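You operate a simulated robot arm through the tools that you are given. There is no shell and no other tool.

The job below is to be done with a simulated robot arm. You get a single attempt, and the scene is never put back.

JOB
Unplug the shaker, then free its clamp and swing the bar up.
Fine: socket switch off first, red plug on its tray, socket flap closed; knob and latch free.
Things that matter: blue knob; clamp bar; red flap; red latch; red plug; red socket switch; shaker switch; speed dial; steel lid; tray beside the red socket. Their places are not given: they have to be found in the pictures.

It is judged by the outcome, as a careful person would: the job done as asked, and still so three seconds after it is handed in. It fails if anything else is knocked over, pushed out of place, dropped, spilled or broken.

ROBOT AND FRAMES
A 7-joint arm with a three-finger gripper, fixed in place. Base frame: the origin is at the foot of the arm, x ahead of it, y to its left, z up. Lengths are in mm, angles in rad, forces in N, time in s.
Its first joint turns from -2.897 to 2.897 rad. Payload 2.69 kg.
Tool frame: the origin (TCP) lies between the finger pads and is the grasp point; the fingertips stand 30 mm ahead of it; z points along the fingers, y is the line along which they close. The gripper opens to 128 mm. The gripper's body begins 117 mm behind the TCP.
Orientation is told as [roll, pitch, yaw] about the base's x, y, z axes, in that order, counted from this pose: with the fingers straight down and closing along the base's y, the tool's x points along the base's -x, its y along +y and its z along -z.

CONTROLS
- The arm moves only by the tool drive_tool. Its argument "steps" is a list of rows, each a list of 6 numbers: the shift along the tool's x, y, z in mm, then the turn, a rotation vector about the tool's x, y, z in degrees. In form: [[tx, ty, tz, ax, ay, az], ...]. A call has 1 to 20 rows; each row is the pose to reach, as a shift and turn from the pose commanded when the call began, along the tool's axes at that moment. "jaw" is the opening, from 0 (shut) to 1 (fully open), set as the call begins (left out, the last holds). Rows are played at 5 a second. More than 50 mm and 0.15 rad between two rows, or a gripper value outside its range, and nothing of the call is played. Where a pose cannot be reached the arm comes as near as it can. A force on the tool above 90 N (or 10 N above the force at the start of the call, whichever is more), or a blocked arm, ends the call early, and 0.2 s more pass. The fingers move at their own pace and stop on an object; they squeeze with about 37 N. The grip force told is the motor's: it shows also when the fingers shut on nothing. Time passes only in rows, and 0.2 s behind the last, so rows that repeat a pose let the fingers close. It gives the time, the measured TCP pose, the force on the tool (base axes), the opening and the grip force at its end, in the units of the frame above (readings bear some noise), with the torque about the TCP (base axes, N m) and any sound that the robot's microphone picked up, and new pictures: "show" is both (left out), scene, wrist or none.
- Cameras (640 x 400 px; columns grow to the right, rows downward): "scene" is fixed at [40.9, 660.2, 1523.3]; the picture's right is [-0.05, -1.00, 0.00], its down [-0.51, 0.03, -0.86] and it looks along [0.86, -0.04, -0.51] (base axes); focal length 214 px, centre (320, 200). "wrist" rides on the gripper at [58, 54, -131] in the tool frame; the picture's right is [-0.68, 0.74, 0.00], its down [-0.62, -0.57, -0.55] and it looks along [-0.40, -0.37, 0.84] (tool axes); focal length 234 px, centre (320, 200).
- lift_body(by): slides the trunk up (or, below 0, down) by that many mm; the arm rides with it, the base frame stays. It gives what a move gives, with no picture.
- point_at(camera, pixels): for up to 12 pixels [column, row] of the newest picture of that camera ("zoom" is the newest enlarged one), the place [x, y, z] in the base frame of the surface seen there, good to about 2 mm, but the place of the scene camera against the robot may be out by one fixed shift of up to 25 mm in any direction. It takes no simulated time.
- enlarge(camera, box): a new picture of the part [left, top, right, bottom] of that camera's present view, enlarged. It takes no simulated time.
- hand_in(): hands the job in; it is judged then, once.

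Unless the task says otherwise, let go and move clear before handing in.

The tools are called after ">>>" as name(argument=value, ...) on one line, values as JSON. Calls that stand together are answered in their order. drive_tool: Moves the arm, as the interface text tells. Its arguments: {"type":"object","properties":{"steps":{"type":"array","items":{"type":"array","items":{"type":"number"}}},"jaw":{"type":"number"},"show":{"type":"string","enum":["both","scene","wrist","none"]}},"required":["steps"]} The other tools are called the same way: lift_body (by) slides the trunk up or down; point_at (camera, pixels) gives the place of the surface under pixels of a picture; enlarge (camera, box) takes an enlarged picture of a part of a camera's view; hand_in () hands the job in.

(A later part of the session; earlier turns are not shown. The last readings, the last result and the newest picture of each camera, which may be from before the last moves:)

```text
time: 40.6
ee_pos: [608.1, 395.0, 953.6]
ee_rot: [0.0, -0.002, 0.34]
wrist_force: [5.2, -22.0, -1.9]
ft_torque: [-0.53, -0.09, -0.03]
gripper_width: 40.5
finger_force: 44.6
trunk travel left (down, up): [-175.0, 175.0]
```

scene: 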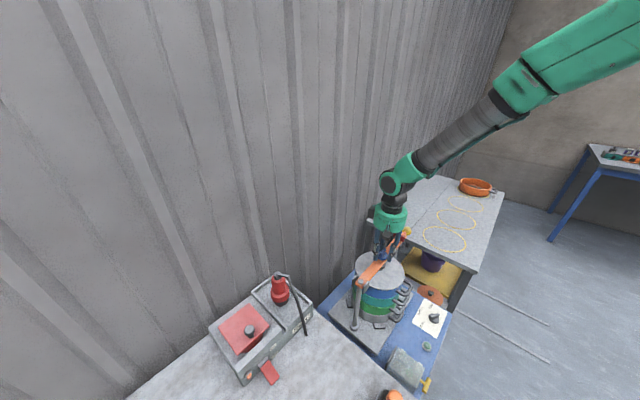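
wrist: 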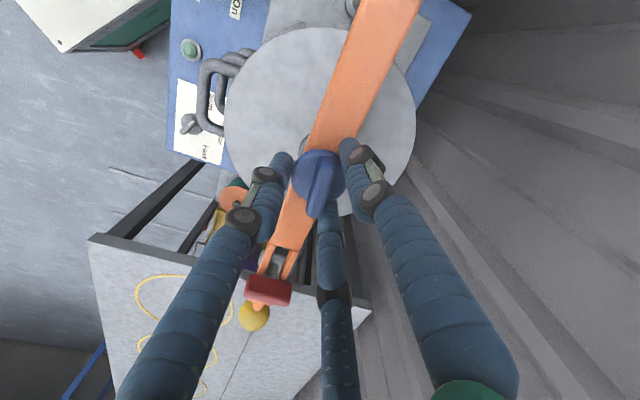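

The knob's wing turned with the hand (64°) at very little torque; a 22 N side load suggests ~1.5 mm eccentricity, which I'll correct while turning another 96°.

>>> drive_tool(steps=[[0.1, -0.8, 0, 0, 0, -8], [0.2, -1.5, 0, 0, 0, -16], [0.2, -1.5, 0, 0, 0, -24], [0.2, -1.5, 0, 0, 0, -32], [0.2, -1.5, 0, 0, 0, -40], [0.2, -1.5, 0, 0, 0, -48], [0.2, -1.5, 0, 0, 0, -56], [0.2, -1.5, 0, 0, 0, -64], [0.2, -1.5, 0, 0, 0, -72], [0.2, -1.5, 0, 0, 0, -80], [0.2, -1.5, 0, 0, 0, -88], [0.2, -1.5, 0, 0, 0, -96]], jaw=0)

```text
time: 43.2
ee_pos: [607.9, 395.1, 955.4]
ee_rot: [0.0, -0.001, 2.016]
wrist_force: [-2.3, 9.9, -0.5]
ft_torque: [0.2, 0.11, -1.24]
gripper_width: 40.5
finger_force: 45.2
trunk travel left (down, up): [-175.0, 175.0]
```

scene: 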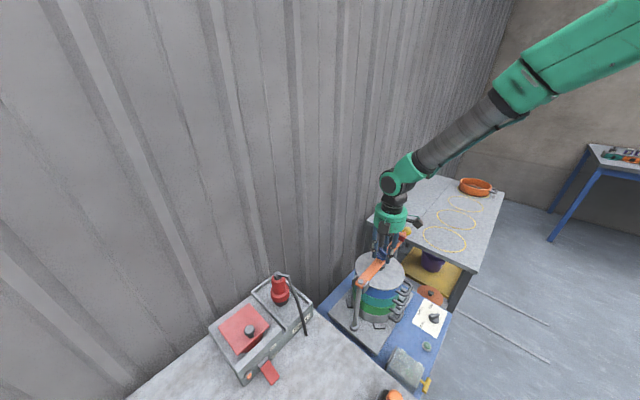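
wrist: 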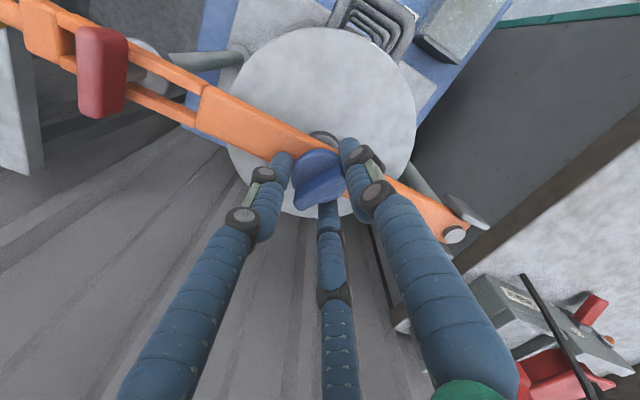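

Torque has risen to -1.24 Nm and the wing has shifted relative to the fingers, so the knob likely met its stop. I'll enlarge to read the wing's angle.

>>> enlarge(camera="wrist", box=[270, 110, 370, 230])

>>> point_at(camera="zoom", pixels=[[270, 270], [310, 255], [350, 235], [390, 215], [300, 290], [340, 280], [370, 260], [330, 180], [260, 300], [400, 235], [240, 60], [180, 110]])

```text
3.33 times, centred on (320, 170) of wrist
```

zoom: 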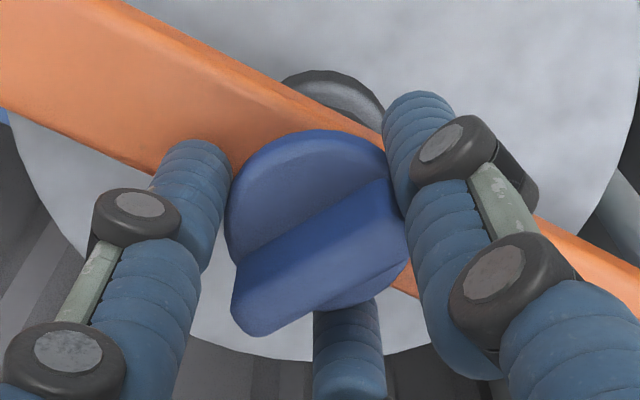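

```text
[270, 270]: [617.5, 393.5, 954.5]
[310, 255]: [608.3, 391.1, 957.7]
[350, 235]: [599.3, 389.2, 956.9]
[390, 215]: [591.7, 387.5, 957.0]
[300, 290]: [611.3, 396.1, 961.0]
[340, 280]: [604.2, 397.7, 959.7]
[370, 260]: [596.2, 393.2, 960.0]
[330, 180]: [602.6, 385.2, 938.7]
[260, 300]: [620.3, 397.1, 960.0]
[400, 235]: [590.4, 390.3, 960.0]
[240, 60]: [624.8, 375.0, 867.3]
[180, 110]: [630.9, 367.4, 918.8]
```

The wing now lies at ≈193° (from 74°), so the knob turned ≈118° counter-clockwise and then stopped while the fingers slipped. I'll release and rise to look at the knob and its foot.

>>> drive_tool(steps=[[0, 0, 0, 0, 0, 0], [0, 0, 0, 0, 0, 0]], jaw=0.45, show="none")

>>> drive_tool(steps=[[0, 0, -20, 0, 0, 0], [0, 0, -45, 0, 0, 0], [0, 0, -80, 0, 0, 0]], jaw=0.45)

>>> enlarge(camera="wrist", box=[250, 90, 390, 200])

>>> enlarge(camera="scene", box=[345, 222, 425, 292])

```text
time: 43.8
ee_pos: [608.3, 396.0, 954.9]
ee_rot: [0.0, 0.0, 2.015]
wrist_force: [0.0, 0.3, -0.4]
ft_torque: [0.0, 0.0, -0.01]
gripper_width: 57.7
finger_force: 0.0
trunk travel left (down, up): [-175.0, 175.0]
```

```text
time: 44.6
ee_pos: [609.3, 395.7, 1035.0]
ee_rot: [0.002, 0.001, 2.013]
wrist_force: [0.7, 0.2, -0.4]
ft_torque: [0.02, 0.07, 0.03]
gripper_width: 57.3
finger_force: 0.0
trunk travel left (down, up): [-175.0, 175.0]
```

scene: 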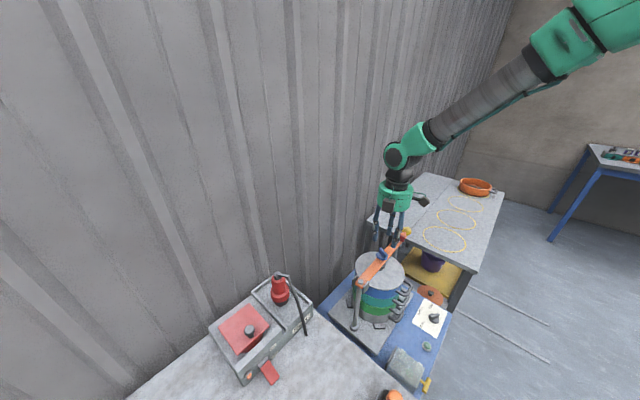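
wrist: 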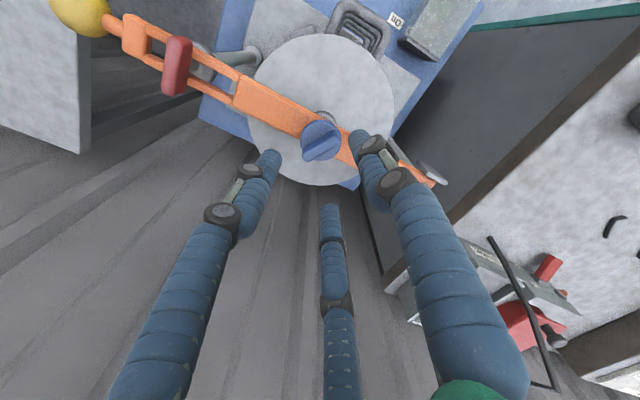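

```text
3.64 times, centred on (320, 145) of wrist
```

zoom: 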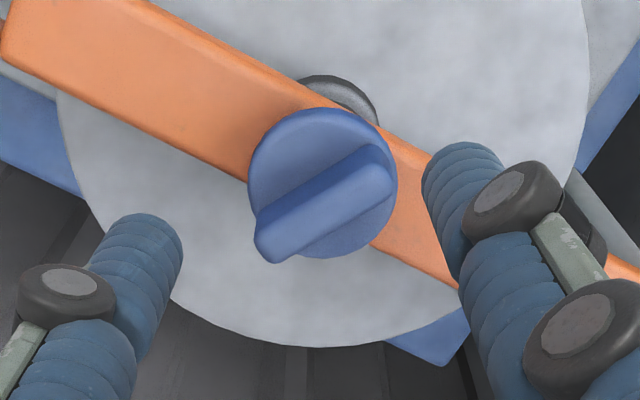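

```text
5.71 times, centred on (385, 257) of scene
```

zoom: 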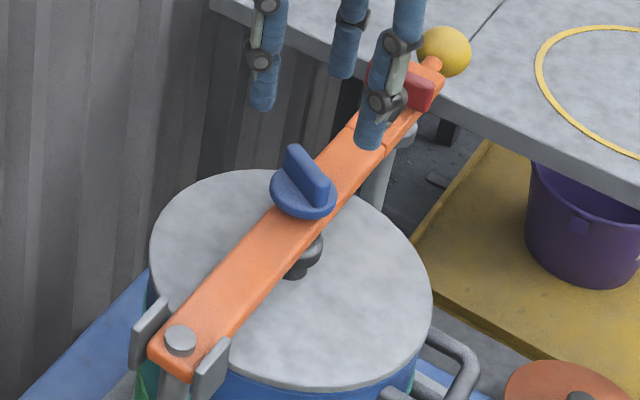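

The knob is turned about 120° to its stop. Next is the latch: a red cross-piece over the slotted bar end, apparently a T-head that must turn 90° to line up with the slot. I'll move above it for a close look.

>>> drive_tool(steps=[[14, -5.3, -4, 0, 0, 7.6], [28, -10.6, -8, 0, 0, 15.2], [42, -15.8, -12, 0, 0, 22.8], [56, -21, -15, 0, 0, 30.4], [70, -26.4, -15, 0, 0, 38], [84, -31.7, -15, 0, 0, 45.6], [98, -37, -15, 0, 0, 53.2], [112, -42.2, -15, 0, 0, 60.8], [127.5, -47.5, -15, 0, 0, 68.5]], jaw=0.5)

>>> enlarge(camera="wrist", box=[260, 80, 380, 200])

```text
time: 46.6
ee_pos: [707.5, 300.1, 1050.6]
ee_rot: [-0.001, 0.001, 0.815]
wrist_force: [0.6, 0.3, 0.2]
ft_torque: [0.03, -0.01, 0.0]
gripper_width: 64.2
finger_force: 0.1
trunk travel left (down, up): [-175.0, 175.0]
```

scene: 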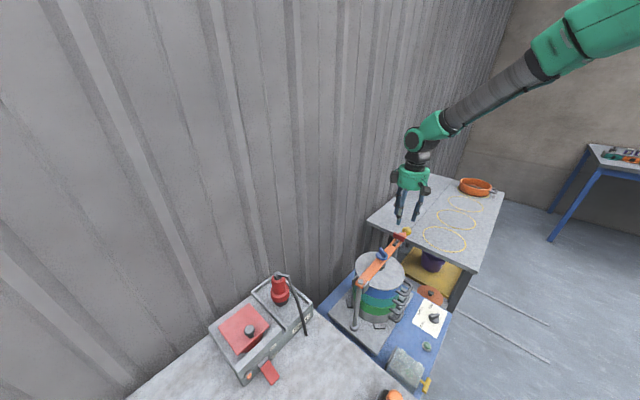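
wrist: 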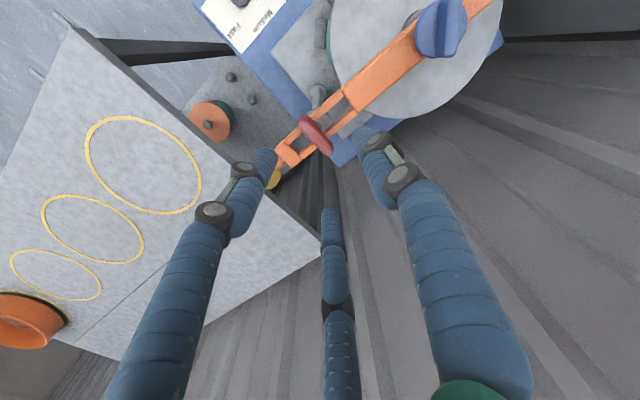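

```text
3.33 times, centred on (320, 140) of wrist
```

zoom: 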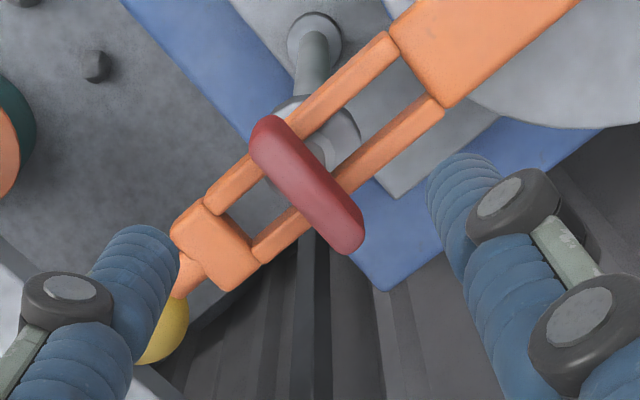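

Close view: the red T-piece (265,130)-(350,240) lies across the slot between the two rails, over the post's collar. I'll measure its ends, height, and the rails.

>>> point_at(camera="zoom", pixels=[[265, 135], [280, 150], [305, 185], [330, 215], [350, 240], [290, 185], [320, 170], [345, 225], [260, 160], [355, 250], [335, 245], [300, 150]])

>>> point_at(camera="zoom", pixels=[[340, 85], [400, 125], [240, 175], [275, 235], [225, 215], [250, 250], [215, 240], [320, 125], [345, 140], [315, 30], [440, 60], [165, 330]])

```text
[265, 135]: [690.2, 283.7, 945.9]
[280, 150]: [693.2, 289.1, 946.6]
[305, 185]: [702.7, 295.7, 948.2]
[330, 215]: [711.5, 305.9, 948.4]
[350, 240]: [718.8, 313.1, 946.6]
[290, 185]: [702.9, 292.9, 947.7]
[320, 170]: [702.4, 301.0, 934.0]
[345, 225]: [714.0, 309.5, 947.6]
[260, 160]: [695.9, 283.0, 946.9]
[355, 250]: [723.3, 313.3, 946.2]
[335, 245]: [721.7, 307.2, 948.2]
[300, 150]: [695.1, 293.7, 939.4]
```

```text
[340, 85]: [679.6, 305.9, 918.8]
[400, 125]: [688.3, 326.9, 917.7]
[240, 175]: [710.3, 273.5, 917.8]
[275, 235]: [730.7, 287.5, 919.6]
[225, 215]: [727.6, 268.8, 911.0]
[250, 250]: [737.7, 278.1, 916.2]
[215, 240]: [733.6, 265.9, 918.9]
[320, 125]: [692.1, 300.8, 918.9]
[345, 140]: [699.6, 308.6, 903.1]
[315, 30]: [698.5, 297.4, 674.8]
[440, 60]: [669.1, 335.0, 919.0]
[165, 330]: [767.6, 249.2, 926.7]
```

The T-piece's top is z≈948, its centre ≈(707,299), lying ≈44° (across the bar at -45°); rails are at z≈918.5. I'll zoom in tighter to see its underside and stem.

>>> enlarge(camera="wrist", box=[300, 105, 345, 165])

>>> point_at(camera="zoom", pixels=[[300, 120], [330, 150], [360, 190], [400, 240], [420, 290], [345, 170], [380, 200], [300, 170], [340, 230], [390, 310], [250, 90], [320, 130]])

>>> enlarge(camera="scene", box=[385, 220, 420, 260])

```text
6.67 times, centred on (322, 135) of wrist
```

zoom: 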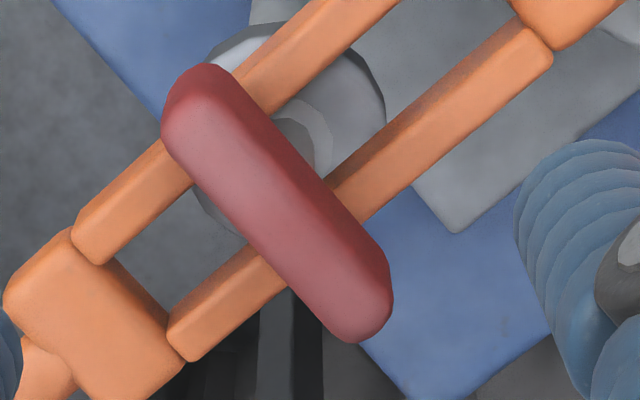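

```text
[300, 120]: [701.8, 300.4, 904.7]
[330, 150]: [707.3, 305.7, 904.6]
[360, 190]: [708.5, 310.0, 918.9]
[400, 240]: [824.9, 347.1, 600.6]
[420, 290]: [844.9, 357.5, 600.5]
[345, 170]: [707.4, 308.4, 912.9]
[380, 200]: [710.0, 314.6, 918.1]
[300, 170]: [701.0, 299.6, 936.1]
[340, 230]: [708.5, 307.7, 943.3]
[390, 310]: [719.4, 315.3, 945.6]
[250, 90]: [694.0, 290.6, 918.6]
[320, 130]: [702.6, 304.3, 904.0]
```

```text
10.00 times, centred on (402, 240) of scene
```

zoom: 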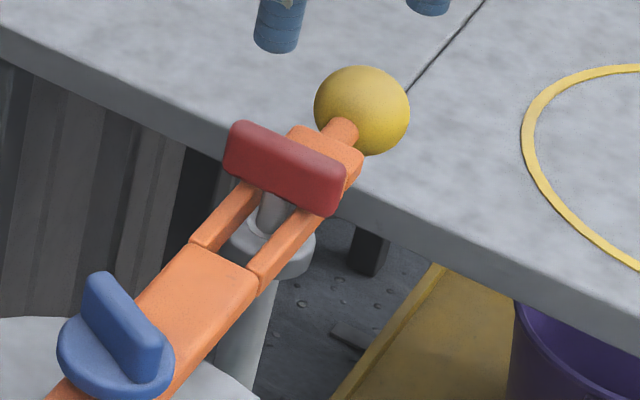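

The scene zoom clearly shows a tall T-plate on a stem through the slot; it must be turned a quarter turn. I'll measure both long faces and ends to set up a three-point grip.

>>> enlarge(camera="wrist", box=[300, 105, 345, 165])

>>> point_at(camera="zoom", pixels=[[172, 140], [190, 165], [215, 200], [250, 245], [290, 290], [325, 328], [350, 340], [380, 320], [388, 290], [200, 72], [175, 95], [230, 75]])

```text
6.67 times, centred on (322, 135) of wrist
```

zoom: 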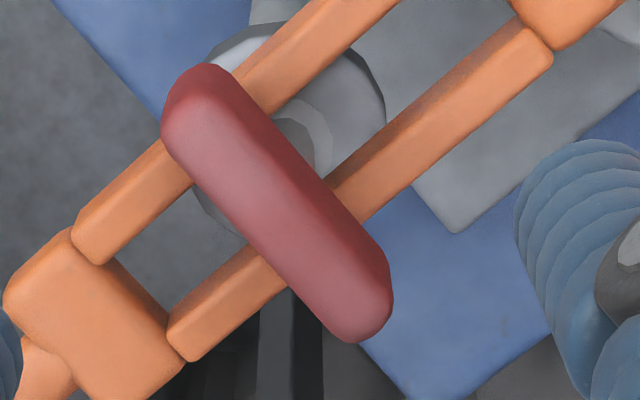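

```text
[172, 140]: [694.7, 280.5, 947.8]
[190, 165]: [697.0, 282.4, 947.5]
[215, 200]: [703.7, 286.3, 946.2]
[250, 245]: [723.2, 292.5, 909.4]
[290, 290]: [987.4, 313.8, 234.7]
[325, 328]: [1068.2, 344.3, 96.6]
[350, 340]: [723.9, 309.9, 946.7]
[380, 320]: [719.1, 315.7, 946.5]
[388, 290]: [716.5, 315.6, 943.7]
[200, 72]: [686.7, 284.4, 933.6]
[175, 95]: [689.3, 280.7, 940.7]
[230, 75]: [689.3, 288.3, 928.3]
```

The T-plate spans b=287–298 (width ≈11.5) and ±24 mm long, centre (706,297), at ≈45°. For a balanced three-point grip the hand centre should sit ≈5 mm toward the ball side; I'll move there and descend partway.

>>> drive_tool(steps=[[3.5, -6.2, 20, 0, 0, 1.5], [3.5, -6.2, 45, 0, 0, 1.5], [3.5, -6.2, 70, 0, 0, 1.5]], jaw=0.42, show="none")

>>> drive_tool(steps=[[0, 0, 0, 0, 0, 0]], show="none")

>>> drive_tool(steps=[[0, 0, 0, 0, 0, 0]], show="wrist")

>>> enlarge(camera="wrist", box=[270, 100, 370, 220])

```text
time: 47.4
ee_pos: [708.5, 294.9, 979.9]
ee_rot: [0.0, 0.002, 0.794]
wrist_force: [-0.2, -0.5, 0.2]
ft_torque: [0.01, 0.03, 0.0]
gripper_width: 54.0
finger_force: 0.0
trunk travel left (down, up): [-175.0, 175.0]
```

```text
time: 47.8
ee_pos: [708.6, 295.2, 980.2]
ee_rot: [-0.001, 0.0, 0.792]
wrist_force: [-0.3, -1.5, 0.8]
ft_torque: [0.0, 0.0, 0.03]
gripper_width: 53.9
finger_force: 0.0
trunk travel left (down, up): [-175.0, 175.0]
```

```text
time: 48.2
ee_pos: [708.6, 295.9, 980.3]
ee_rot: [0.001, 0.001, 0.793]
wrist_force: [-0.4, 0.1, 0.4]
ft_torque: [0.0, -0.02, 0.03]
gripper_width: 53.8
finger_force: 0.3
trunk travel left (down, up): [-175.0, 175.0]
```

wrist: 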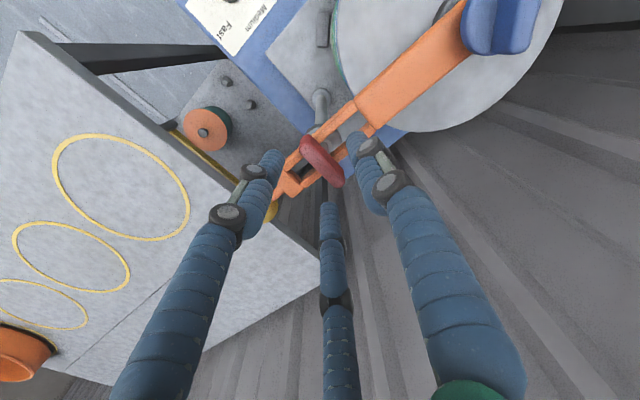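

```text
3.33 times, centred on (320, 160) of wrist
```

zoom: 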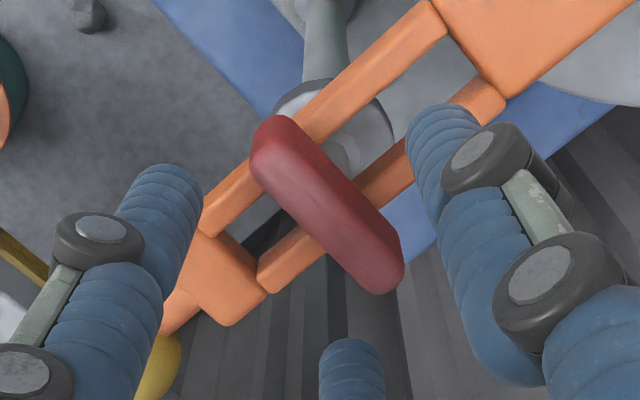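

TCP averages (708.6,295.3,980); a 2 mm shift toward the ball side and 25 mm down puts the tips at z≈925, just above the rails.

>>> drive_tool(steps=[[0.7, -2.1, 10, 0, 0, 1], [0.7, -2.1, 18, 0, 0, 1], [0.7, -2.1, 24.5, 0, 0, 1]], jaw=0.42, show="wrist")

>>> drive_tool(steps=[[0, 0, 0, 0, 0, 0]], jaw=0.3, show="wrist")

>>> enlarge(camera="wrist", box=[270, 110, 370, 240])

```text
time: 49.0
ee_pos: [710.6, 291.6, 956.0]
ee_rot: [0.001, -0.001, 0.776]
wrist_force: [-0.4, 0.4, -0.5]
ft_torque: [0.01, 0.03, 0.01]
gripper_width: 53.9
finger_force: 0.0
trunk travel left (down, up): [-175.0, 175.0]
```

wrist: 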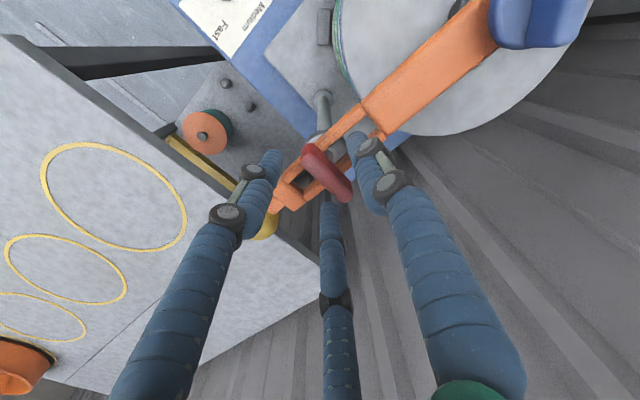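

```text
time: 49.4
ee_pos: [708.8, 292.5, 956.3]
ee_rot: [-0.001, 0.001, 0.775]
wrist_force: [0.5, -0.1, 0.7]
ft_torque: [-0.01, -0.01, -0.06]
gripper_width: 38.5
finger_force: 0.1
trunk travel left (down, up): [-175.0, 175.0]
```

wrist: 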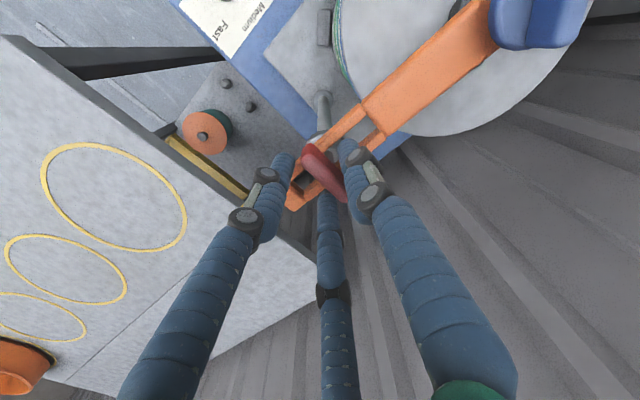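

```text
3.08 times, centred on (320, 175) of wrist
```

zoom: 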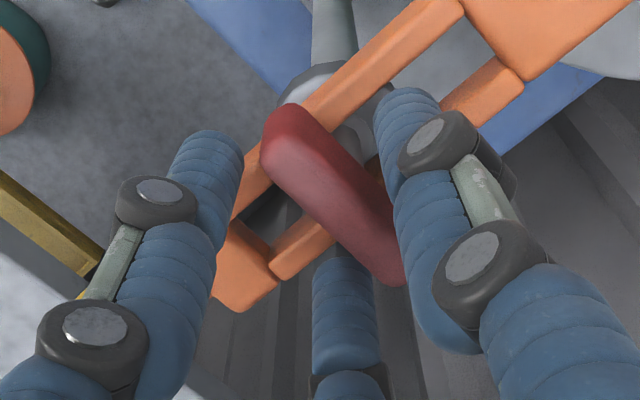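

The T-plate sits neatly between the fingers. I'll close to a loose cage (≈24 mm) rather than a hard squeeze, to avoid side load.

>>> drive_tool(steps=[[0, 0, 0, 0, 0, 0], [0, 0, 0, 0, 0, 0]], jaw=0.19, show="wrist")

>>> enlarge(camera="wrist", box=[270, 110, 370, 240])

```text
time: 50.0
ee_pos: [709.5, 291.0, 955.8]
ee_rot: [0.0, 0.0, 0.775]
wrist_force: [-0.6, 0.8, -0.1]
ft_torque: [-0.01, -0.02, 0.01]
gripper_width: 24.2
finger_force: 0.0
trunk travel left (down, up): [-175.0, 175.0]
```

wrist: 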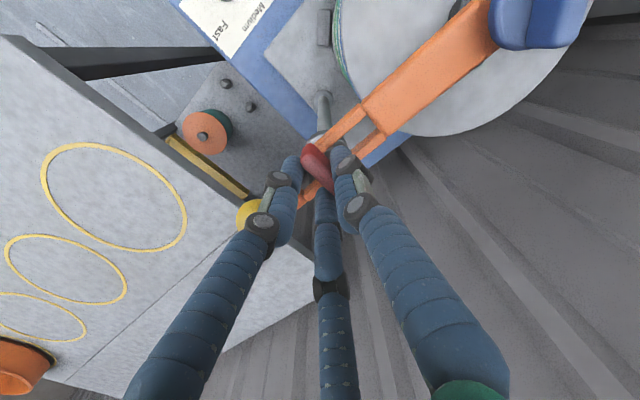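

```text
3.08 times, centred on (320, 175) of wrist
```

zoom: 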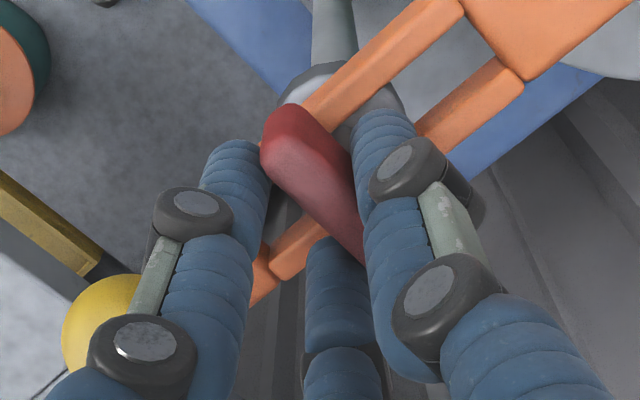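

No contact force yet, so it's a clean cage. I'll try turning the latch counter-clockwise by 32° about its own centre and watch the torque.

>>> drive_tool(steps=[[-0.77, 0.05, 0, 0, 0, -8], [-1.52, 0.21, 0, 0, 0, -16], [-2.24, 0.48, 0, 0, 0, -24], [-2.91, 0.84, 0, 0, 0, -32]], jaw=0.19, show="wrist")

>>> enlarge(camera="wrist", box=[270, 110, 370, 240])

```text
time: 51.0
ee_pos: [711.7, 294.4, 955.6]
ee_rot: [0.001, 0.003, 1.336]
wrist_force: [0.4, -0.7, 0.0]
ft_torque: [-0.01, -0.04, -0.01]
gripper_width: 24.8
finger_force: 0.5
trunk travel left (down, up): [-175.0, 175.0]
```

wrist: 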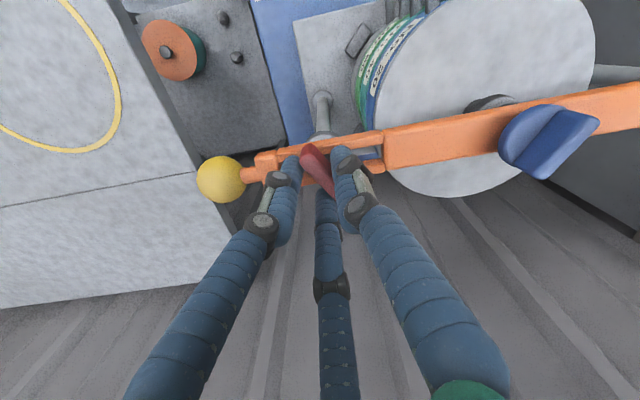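

```text
3.08 times, centred on (320, 175) of wrist
```

zoom: 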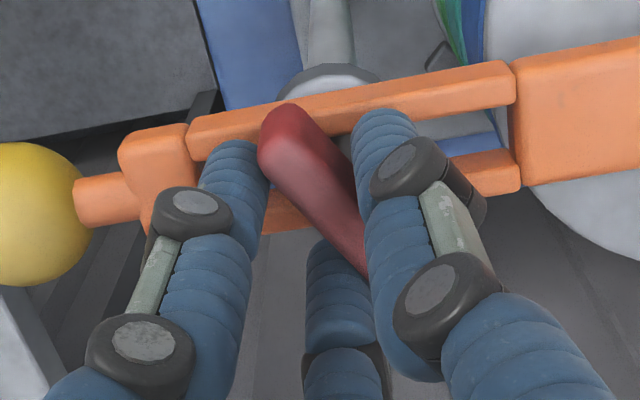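

The latch turned with the hand (32°) with negligible force, so counter-clockwise is the free direction. I'll continue another 62° to bring it along the slot.

>>> drive_tool(steps=[[-0.77, 0.05, 0, 0, 0, -8], [-1.52, 0.21, 0, 0, 0, -16], [-2.24, 0.48, 0, 0, 0, -24], [-2.91, 0.84, 0, 0, 0, -32], [-3.54, 1.29, 0, 0, 0, -40], [-4.09, 1.82, 0, 0, 0, -48], [-4.56, 2.42, 0, 0, 0, -56], [-4.86, 2.92, 0, 0, 0, -62]], jaw=0.19)

>>> enlarge(camera="wrist", box=[250, 90, 390, 240])

>>> enlarge(camera="scene", box=[385, 215, 425, 260])

```text
time: 52.8
ee_pos: [710.5, 299.9, 956.2]
ee_rot: [-0.002, -0.002, 2.419]
wrist_force: [9.4, 2.7, -1.2]
ft_torque: [0.11, -0.27, -0.2]
gripper_width: 24.6
finger_force: 0.3
trunk travel left (down, up): [-175.0, 175.0]
```

scene: 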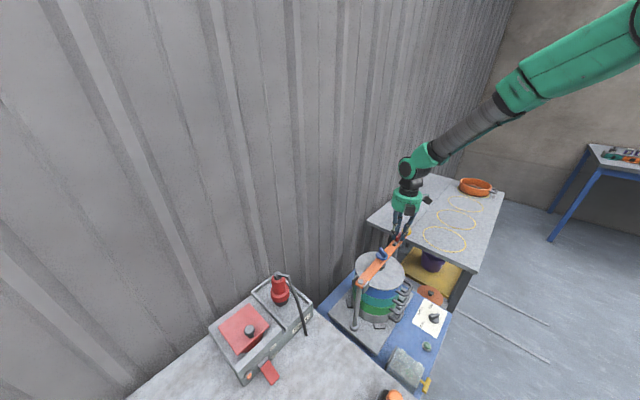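
wrist: 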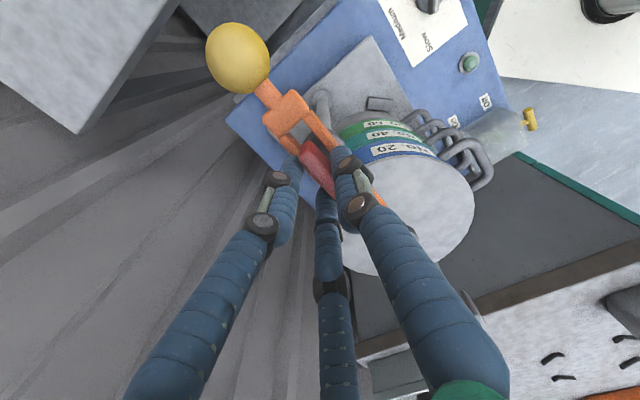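

```text
2.67 times, centred on (320, 165) of wrist
```

zoom: 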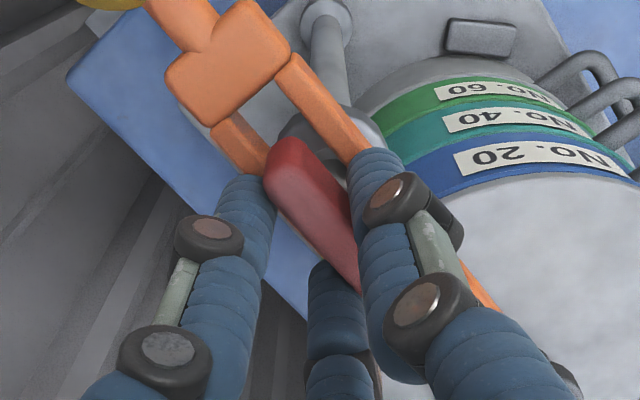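

```text
8.89 times, centred on (405, 238) of scene
```

zoom: 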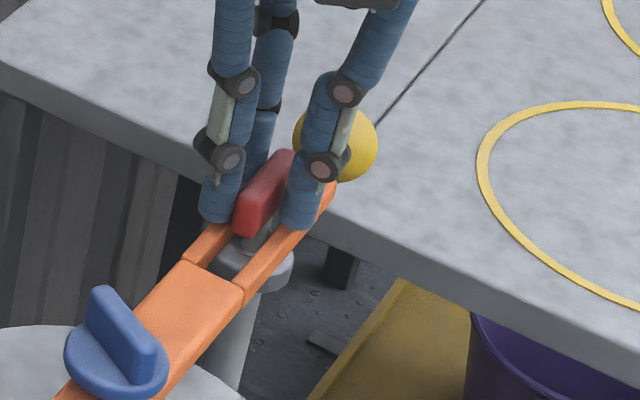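

The scene zoom shows the red latch now lined up with the slot, and a slight torque (-0.2) suggests its stop. I'll open and rise to verify.

>>> drive_tool(steps=[[0, 0, 0, 0, 0, 0], [0, 0, 0, 0, 0, 0]], jaw=0.42, show="none")

>>> drive_tool(steps=[[0, 0, -25, 0, 0, 0], [0, 0, -60, 0, 0, 0], [0, 0, -100, 0, 0, 0]], jaw=0.42)

>>> enlarge(camera="wrist", box=[270, 60, 400, 200])

>>> enlarge(camera="scene", box=[340, 215, 425, 300])

```text
time: 53.4
ee_pos: [707.9, 299.4, 955.6]
ee_rot: [0.0, 0.0, 2.415]
wrist_force: [-0.4, 0.2, 0.1]
ft_torque: [0.03, 0.01, -0.01]
gripper_width: 54.0
finger_force: 0.1
trunk travel left (down, up): [-175.0, 175.0]
```

```text
time: 54.2
ee_pos: [708.8, 299.6, 1054.1]
ee_rot: [0.002, 0.0, 2.415]
wrist_force: [-0.8, 0.5, -0.2]
ft_torque: [0.01, -0.02, 0.01]
gripper_width: 53.8
finger_force: 0.0
trunk travel left (down, up): [-175.0, 175.0]
```

scene: 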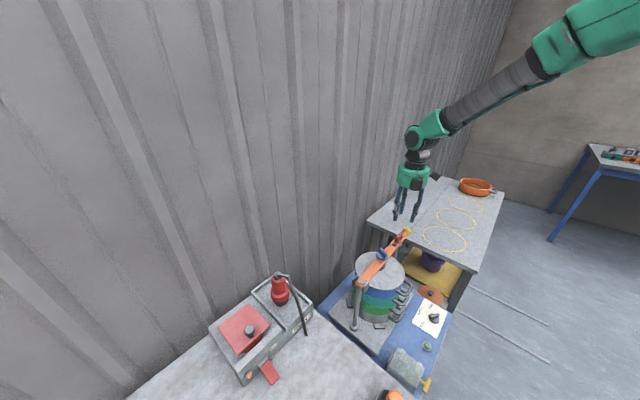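
wrist: 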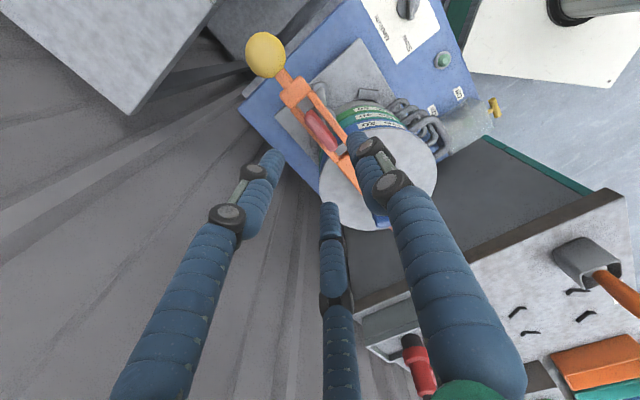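

```text
2.86 times, centred on (335, 130) of wrist
```

zoom: 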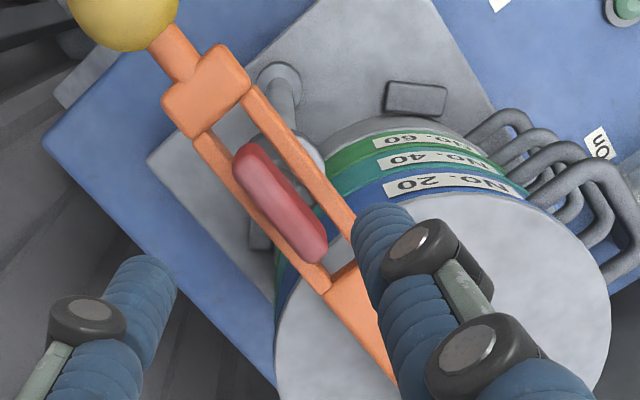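

```text
4.71 times, centred on (382, 258) of scene
```

zoom: 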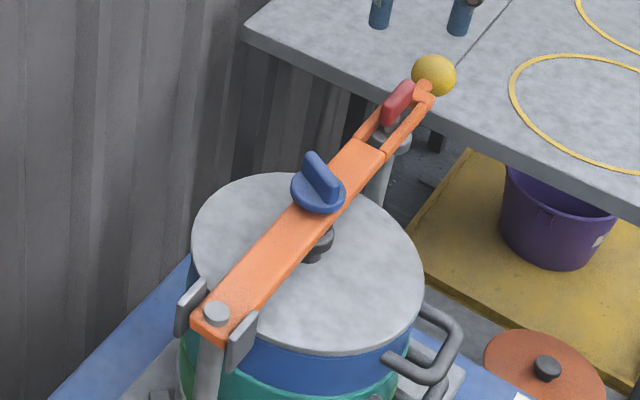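

The latch lies along the slot, free. To plan the bar's arc I need the pivot and ball positions, so I'll move back and up for a view of the whole bar.

>>> drive_tool(steps=[[-13.4, -1.5, -20, 0, 0, 7.8], [-26.9, -3, -40, 0, 0, 15.6], [-40.3, -4.5, -55, 0, 0, 23.4], [-53.8, -5.9, -70, 0, 0, 31.1], [-67.2, -7.4, -80, 0, 0, 38.9], [-80.7, -8.9, -90, 0, 0, 46.7], [-94.1, -10.4, -100, 0, 0, 54.5], [-107.5, -11.9, -110, 0, 0, 62.3], [-121, -13.4, -120, 0, 0, 70], [-134.4, -14.8, -130, 0, 0, 77.8], [-147.9, -16.3, -138, 0, 0, 85.6], [-161.3, -17.8, -146, 0, 0, 93.4]], jaw=0)

>>> enlarge(camera="wrist", box=[330, 0, 430, 80])

>>> enlarge(camera="wrist", box=[190, 0, 430, 230])

```text
time: 56.8
ee_pos: [601.3, 421.1, 1203.3]
ee_rot: [-0.001, -0.001, 0.783]
wrist_force: [-0.1, -0.2, 0.5]
ft_torque: [0.02, -0.01, 0.0]
gripper_width: 2.3
finger_force: 31.4
trunk travel left (down, up): [-175.0, 175.0]
```

scene: 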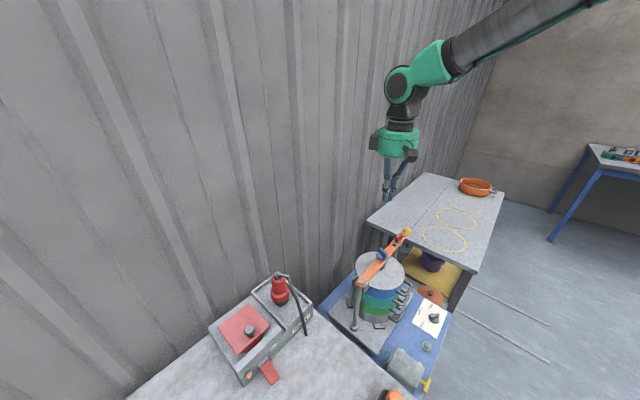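
wrist: 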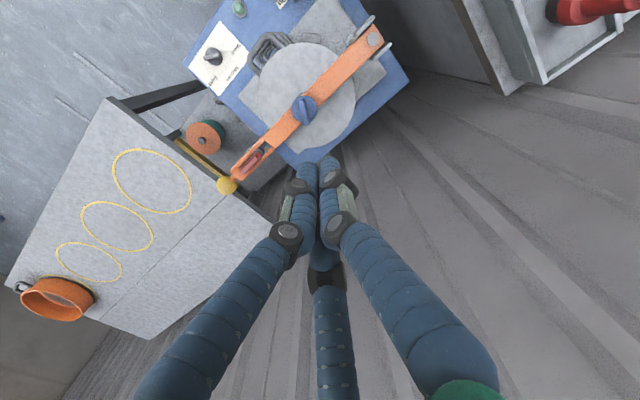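

```text
5.00 times, centred on (380, 40) of wrist
```

zoom: 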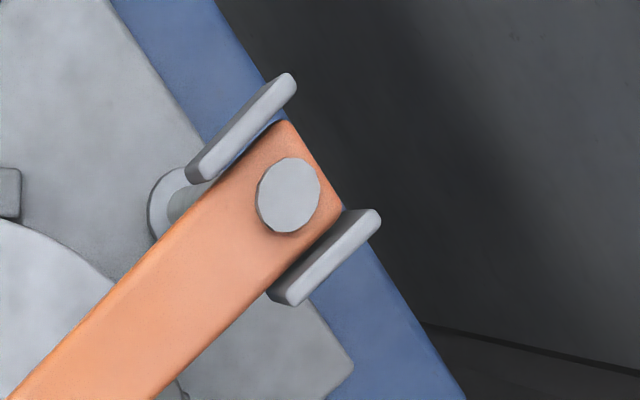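

```text
1.74 times, centred on (310, 115) of wrist
```

zoom: 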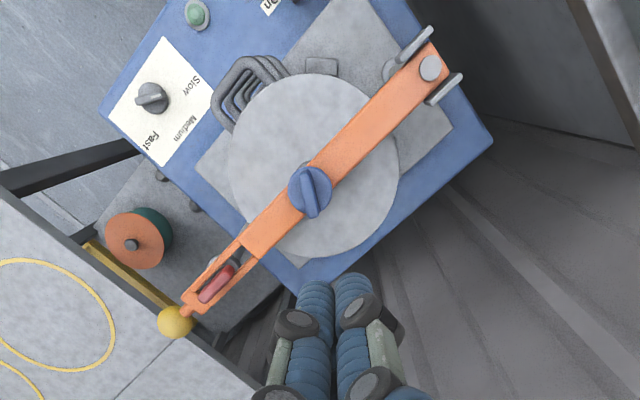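

The wrist view shows the pivot clevis (two ears with a round pin head) at about (374,38) and the ball at (227,185). I'll measure these points.

>>> point_at(camera="wrist", pixels=[[374, 38], [367, 26], [384, 50], [340, 70], [345, 77], [227, 184], [227, 180], [222, 188], [238, 173], [257, 158], [263, 150], [246, 166]])

>>> enlarge(camera="wrist", box=[340, 0, 420, 70])

>>> point_at(camera="zoom", pixels=[[270, 110], [220, 160], [200, 170], [370, 225], [300, 290], [290, 290], [290, 200], [260, 180], [310, 160], [330, 240], [190, 190], [285, 100]])

```text
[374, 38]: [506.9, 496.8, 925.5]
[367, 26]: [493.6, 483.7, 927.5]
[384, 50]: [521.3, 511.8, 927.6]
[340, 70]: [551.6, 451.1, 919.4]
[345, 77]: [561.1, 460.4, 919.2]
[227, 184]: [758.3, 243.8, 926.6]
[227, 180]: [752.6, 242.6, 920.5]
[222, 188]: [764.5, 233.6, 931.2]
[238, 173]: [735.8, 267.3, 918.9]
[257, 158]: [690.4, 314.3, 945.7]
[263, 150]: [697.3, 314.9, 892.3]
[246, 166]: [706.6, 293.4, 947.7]
```

```text
5.71 times, centred on (380, 35) of wrist
```

zoom: 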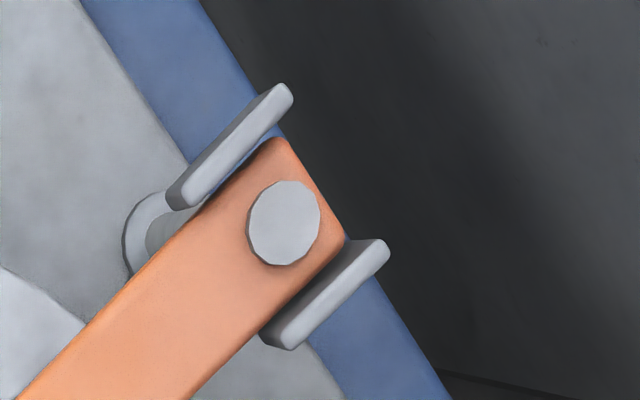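

```text
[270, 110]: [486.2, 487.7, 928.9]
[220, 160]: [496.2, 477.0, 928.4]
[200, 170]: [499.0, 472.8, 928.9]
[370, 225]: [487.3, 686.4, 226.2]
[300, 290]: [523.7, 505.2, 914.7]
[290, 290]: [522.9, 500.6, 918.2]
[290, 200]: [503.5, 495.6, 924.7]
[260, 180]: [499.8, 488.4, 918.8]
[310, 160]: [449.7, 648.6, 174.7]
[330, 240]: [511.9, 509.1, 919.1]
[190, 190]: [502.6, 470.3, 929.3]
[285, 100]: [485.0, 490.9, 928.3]
```

Pivot is near (507,496) with axis around z≈911 and the ball centre ≈(767,237,912), giving a radius ≈367 mm. I'll check the latch's alignment with the slot more precisely.

>>> enlarge(camera="wrist", box=[210, 125, 290, 205])

>>> point_at(camera="zoom", pixels=[[375, 200], [360, 215], [340, 230], [320, 250], [300, 260], [280, 280], [330, 215], [350, 240], [300, 235], [410, 165], [250, 270], [240, 300]])

```text
5.00 times, centred on (250, 165) of wrist
```

zoom: 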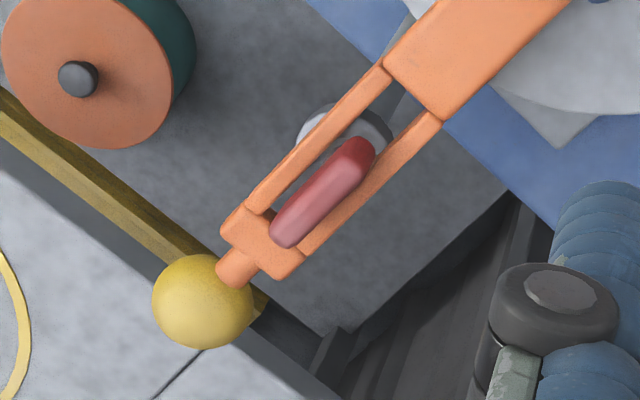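

```text
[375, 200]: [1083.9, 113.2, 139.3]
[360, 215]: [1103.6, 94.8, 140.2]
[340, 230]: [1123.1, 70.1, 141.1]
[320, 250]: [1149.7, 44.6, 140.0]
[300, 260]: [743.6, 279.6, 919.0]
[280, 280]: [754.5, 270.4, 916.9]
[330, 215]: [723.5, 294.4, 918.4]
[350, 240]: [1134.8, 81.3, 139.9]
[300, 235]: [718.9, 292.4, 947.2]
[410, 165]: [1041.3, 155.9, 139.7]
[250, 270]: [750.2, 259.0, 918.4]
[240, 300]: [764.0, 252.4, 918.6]
```

I'll sample the T-plate's top line directly.

>>> point_at(camera="zoom", pixels=[[350, 165], [340, 178], [330, 188], [320, 200], [310, 210], [300, 220], [290, 232], [355, 175], [335, 170], [295, 210], [315, 220], [360, 160]])

```text
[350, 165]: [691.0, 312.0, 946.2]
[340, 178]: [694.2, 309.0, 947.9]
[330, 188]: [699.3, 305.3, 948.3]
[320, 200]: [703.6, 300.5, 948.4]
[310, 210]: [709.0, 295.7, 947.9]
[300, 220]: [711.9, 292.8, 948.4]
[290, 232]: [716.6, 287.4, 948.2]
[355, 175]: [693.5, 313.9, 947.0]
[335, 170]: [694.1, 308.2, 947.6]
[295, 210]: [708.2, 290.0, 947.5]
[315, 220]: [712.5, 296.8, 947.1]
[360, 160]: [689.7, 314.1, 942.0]
```

The latch lies at -43.9°, matching the bar's -45°, so it will pass through the slot. Now I'll move above the yellow ball with the finger gap facing the bar's neck (yaw 105°).

>>> drive_tool(steps=[[1.6, -31, 10, 0, 0, -7.5], [3.2, -62, 25, 0, 0, -15], [4.7, -93, 45, 0, 0, -22.6], [6.3, -124, 65, 0, 0, -30.1], [7.9, -155, 85, 0, 0, -37.7], [9.5, -186, 105, 0, 0, -45.2], [11, -217, 130, 0, 0, -52.8], [12.6, -247.3, 153, 0, 0, -60.3]], jaw=0.5)

>>> enlarge(camera="wrist", box=[260, 80, 380, 200])

```text
time: 58.6
ee_pos: [766.1, 235.2, 1049.2]
ee_rot: [0.0, 0.0, 1.84]
wrist_force: [-0.4, -1.4, 0.0]
ft_torque: [0.0, 0.01, -0.02]
gripper_width: 64.2
finger_force: 0.1
trunk travel left (down, up): [-175.0, 175.0]
```

scene: 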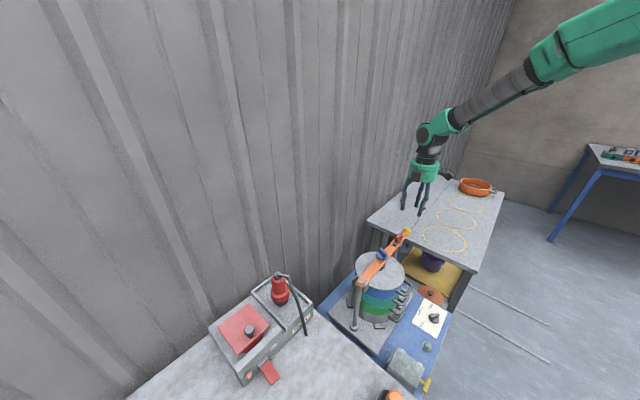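
wrist: 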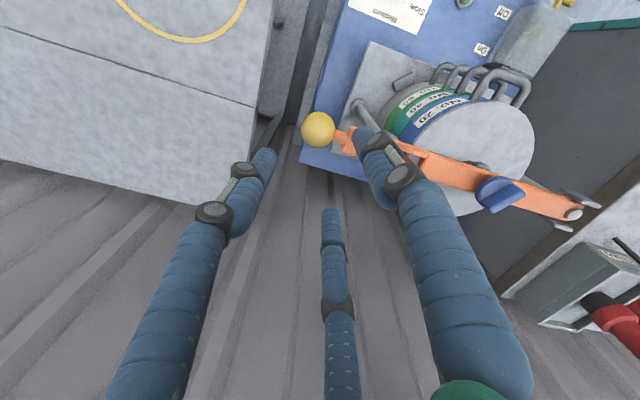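

```text
3.33 times, centred on (320, 140) of wrist
```

zoom: 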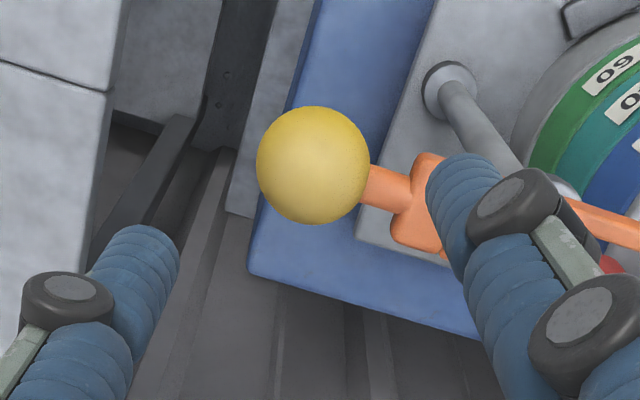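

The ball's centre projects at (318,130), within 2 mm of the tool axis; its radius is ≈19. I'll correct by ~2 mm and descend around it.

>>> drive_tool(steps=[[1.3, -1.4, 30, 0, 0, 0], [1.3, -1.4, 65, 0, 0, 0], [1.3, -1.4, 95, 0, 0, 0], [1.3, -1.4, 118, 0, 0, 0], [1.3, -1.4, 135, 0, 0, 0]], jaw=0.5)

>>> enlarge(camera="wrist", box=[250, 110, 400, 250])

```text
time: 59.8
ee_pos: [767.8, 234.9, 915.6]
ee_rot: [0.001, 0.001, 1.838]
wrist_force: [-0.2, 0.4, 0.4]
ft_torque: [0.0, 0.0, 0.04]
gripper_width: 63.9
finger_force: 0.1
trunk travel left (down, up): [-175.0, 175.0]
```

scene: 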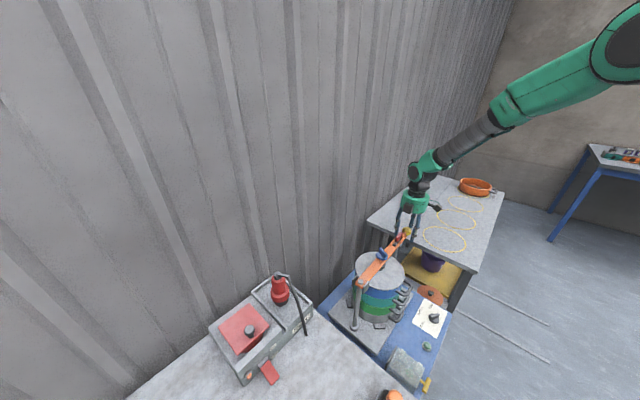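
wrist: 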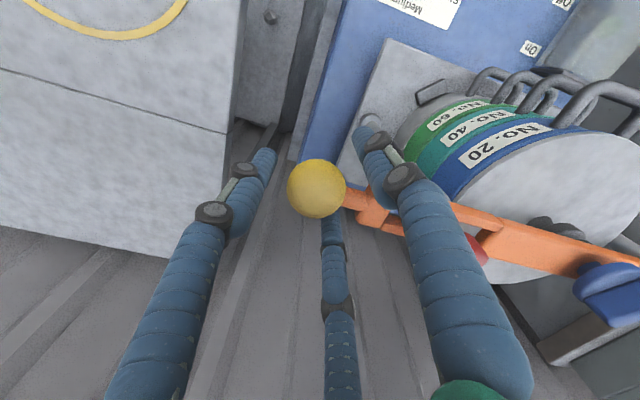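

```text
2.86 times, centred on (325, 180) of wrist
```

zoom: 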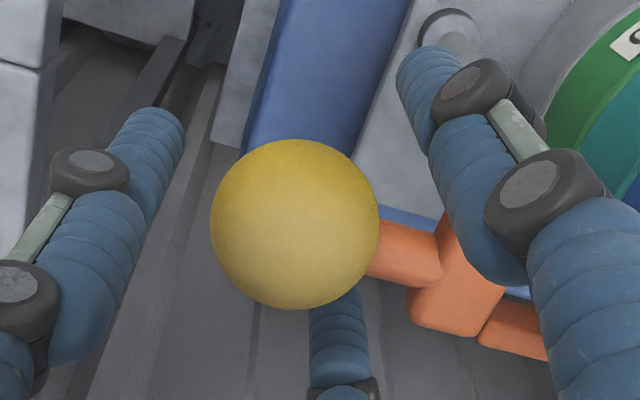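

The ball sits about 2 mm off-centre in the jaws; I'll correct that and lower 2 mm, then close on it.

>>> drive_tool(steps=[[2.2, -0.7, 2, 0, 0, 0], [2.2, -0.7, 2, 0, 0, 0]], jaw=0.5, show="none")

>>> drive_tool(steps=[[0, 0, 0, 0, 0, 0], [0, 0, 0, 0, 0, 0], [0, 0, 0, 0, 0, 0]], jaw=0, show="wrist")

```text
time: 60.4
ee_pos: [769.1, 232.9, 914.4]
ee_rot: [0.0, 0.0, 1.837]
wrist_force: [-0.4, -0.3, -0.2]
ft_torque: [0.0, 0.0, 0.0]
gripper_width: 63.9
finger_force: 0.1
trunk travel left (down, up): [-175.0, 175.0]
```

```text
time: 61.2
ee_pos: [769.3, 233.8, 912.6]
ee_rot: [0.001, 0.0, 1.839]
wrist_force: [2.4, 9.9, 0.3]
ft_torque: [-0.05, -0.01, -0.17]
gripper_width: 37.9
finger_force: 37.1
trunk travel left (down, up): [-175.0, 175.0]
```

wrist: 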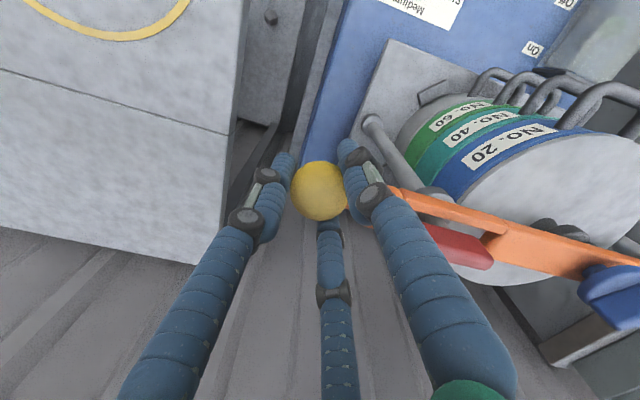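

Gripped the ball at 38 mm with ~10 N side force. I'll lift slowly along the arc (first 5°) and watch the force for any binding.

>>> drive_tool(steps=[[0, 0, -6.4, 0, 0, 0], [-0.2, 0.1, -12.9, 0, 0, 0], [-0.6, 0.3, -22.5, 0, 0, 0], [-1.2, 0.7, -32.2, 0, 0, 0]], jaw=0)

>>> enlarge(camera="scene", box=[340, 200, 440, 300])

```text
time: 62.2
ee_pos: [770.0, 234.5, 944.2]
ee_rot: [0.0, -0.001, 1.839]
wrist_force: [6.6, 13.4, -5.2]
ft_torque: [-0.22, -0.96, 0.11]
gripper_width: 38.7
finger_force: 45.2
trunk travel left (down, up): [-175.0, 175.0]
```

scene: 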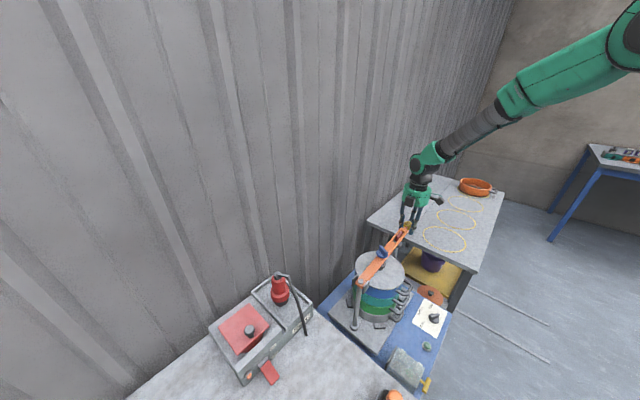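
wrist: 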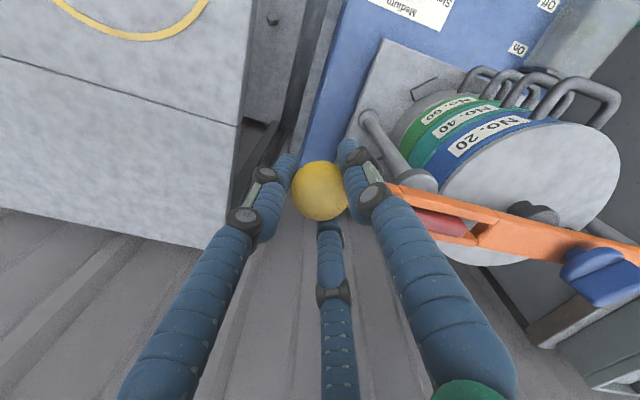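

```text
4.00 times, centred on (390, 250) of scene
```

zoom: 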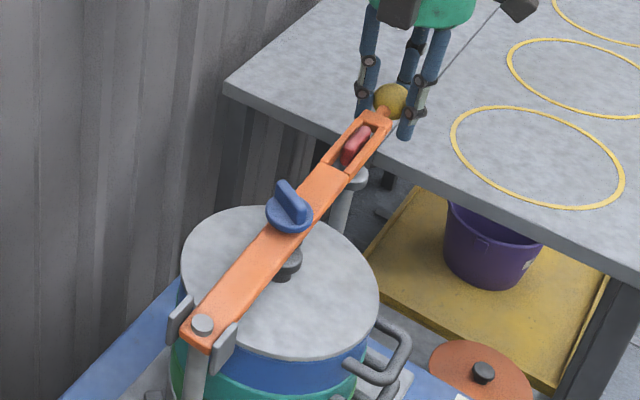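

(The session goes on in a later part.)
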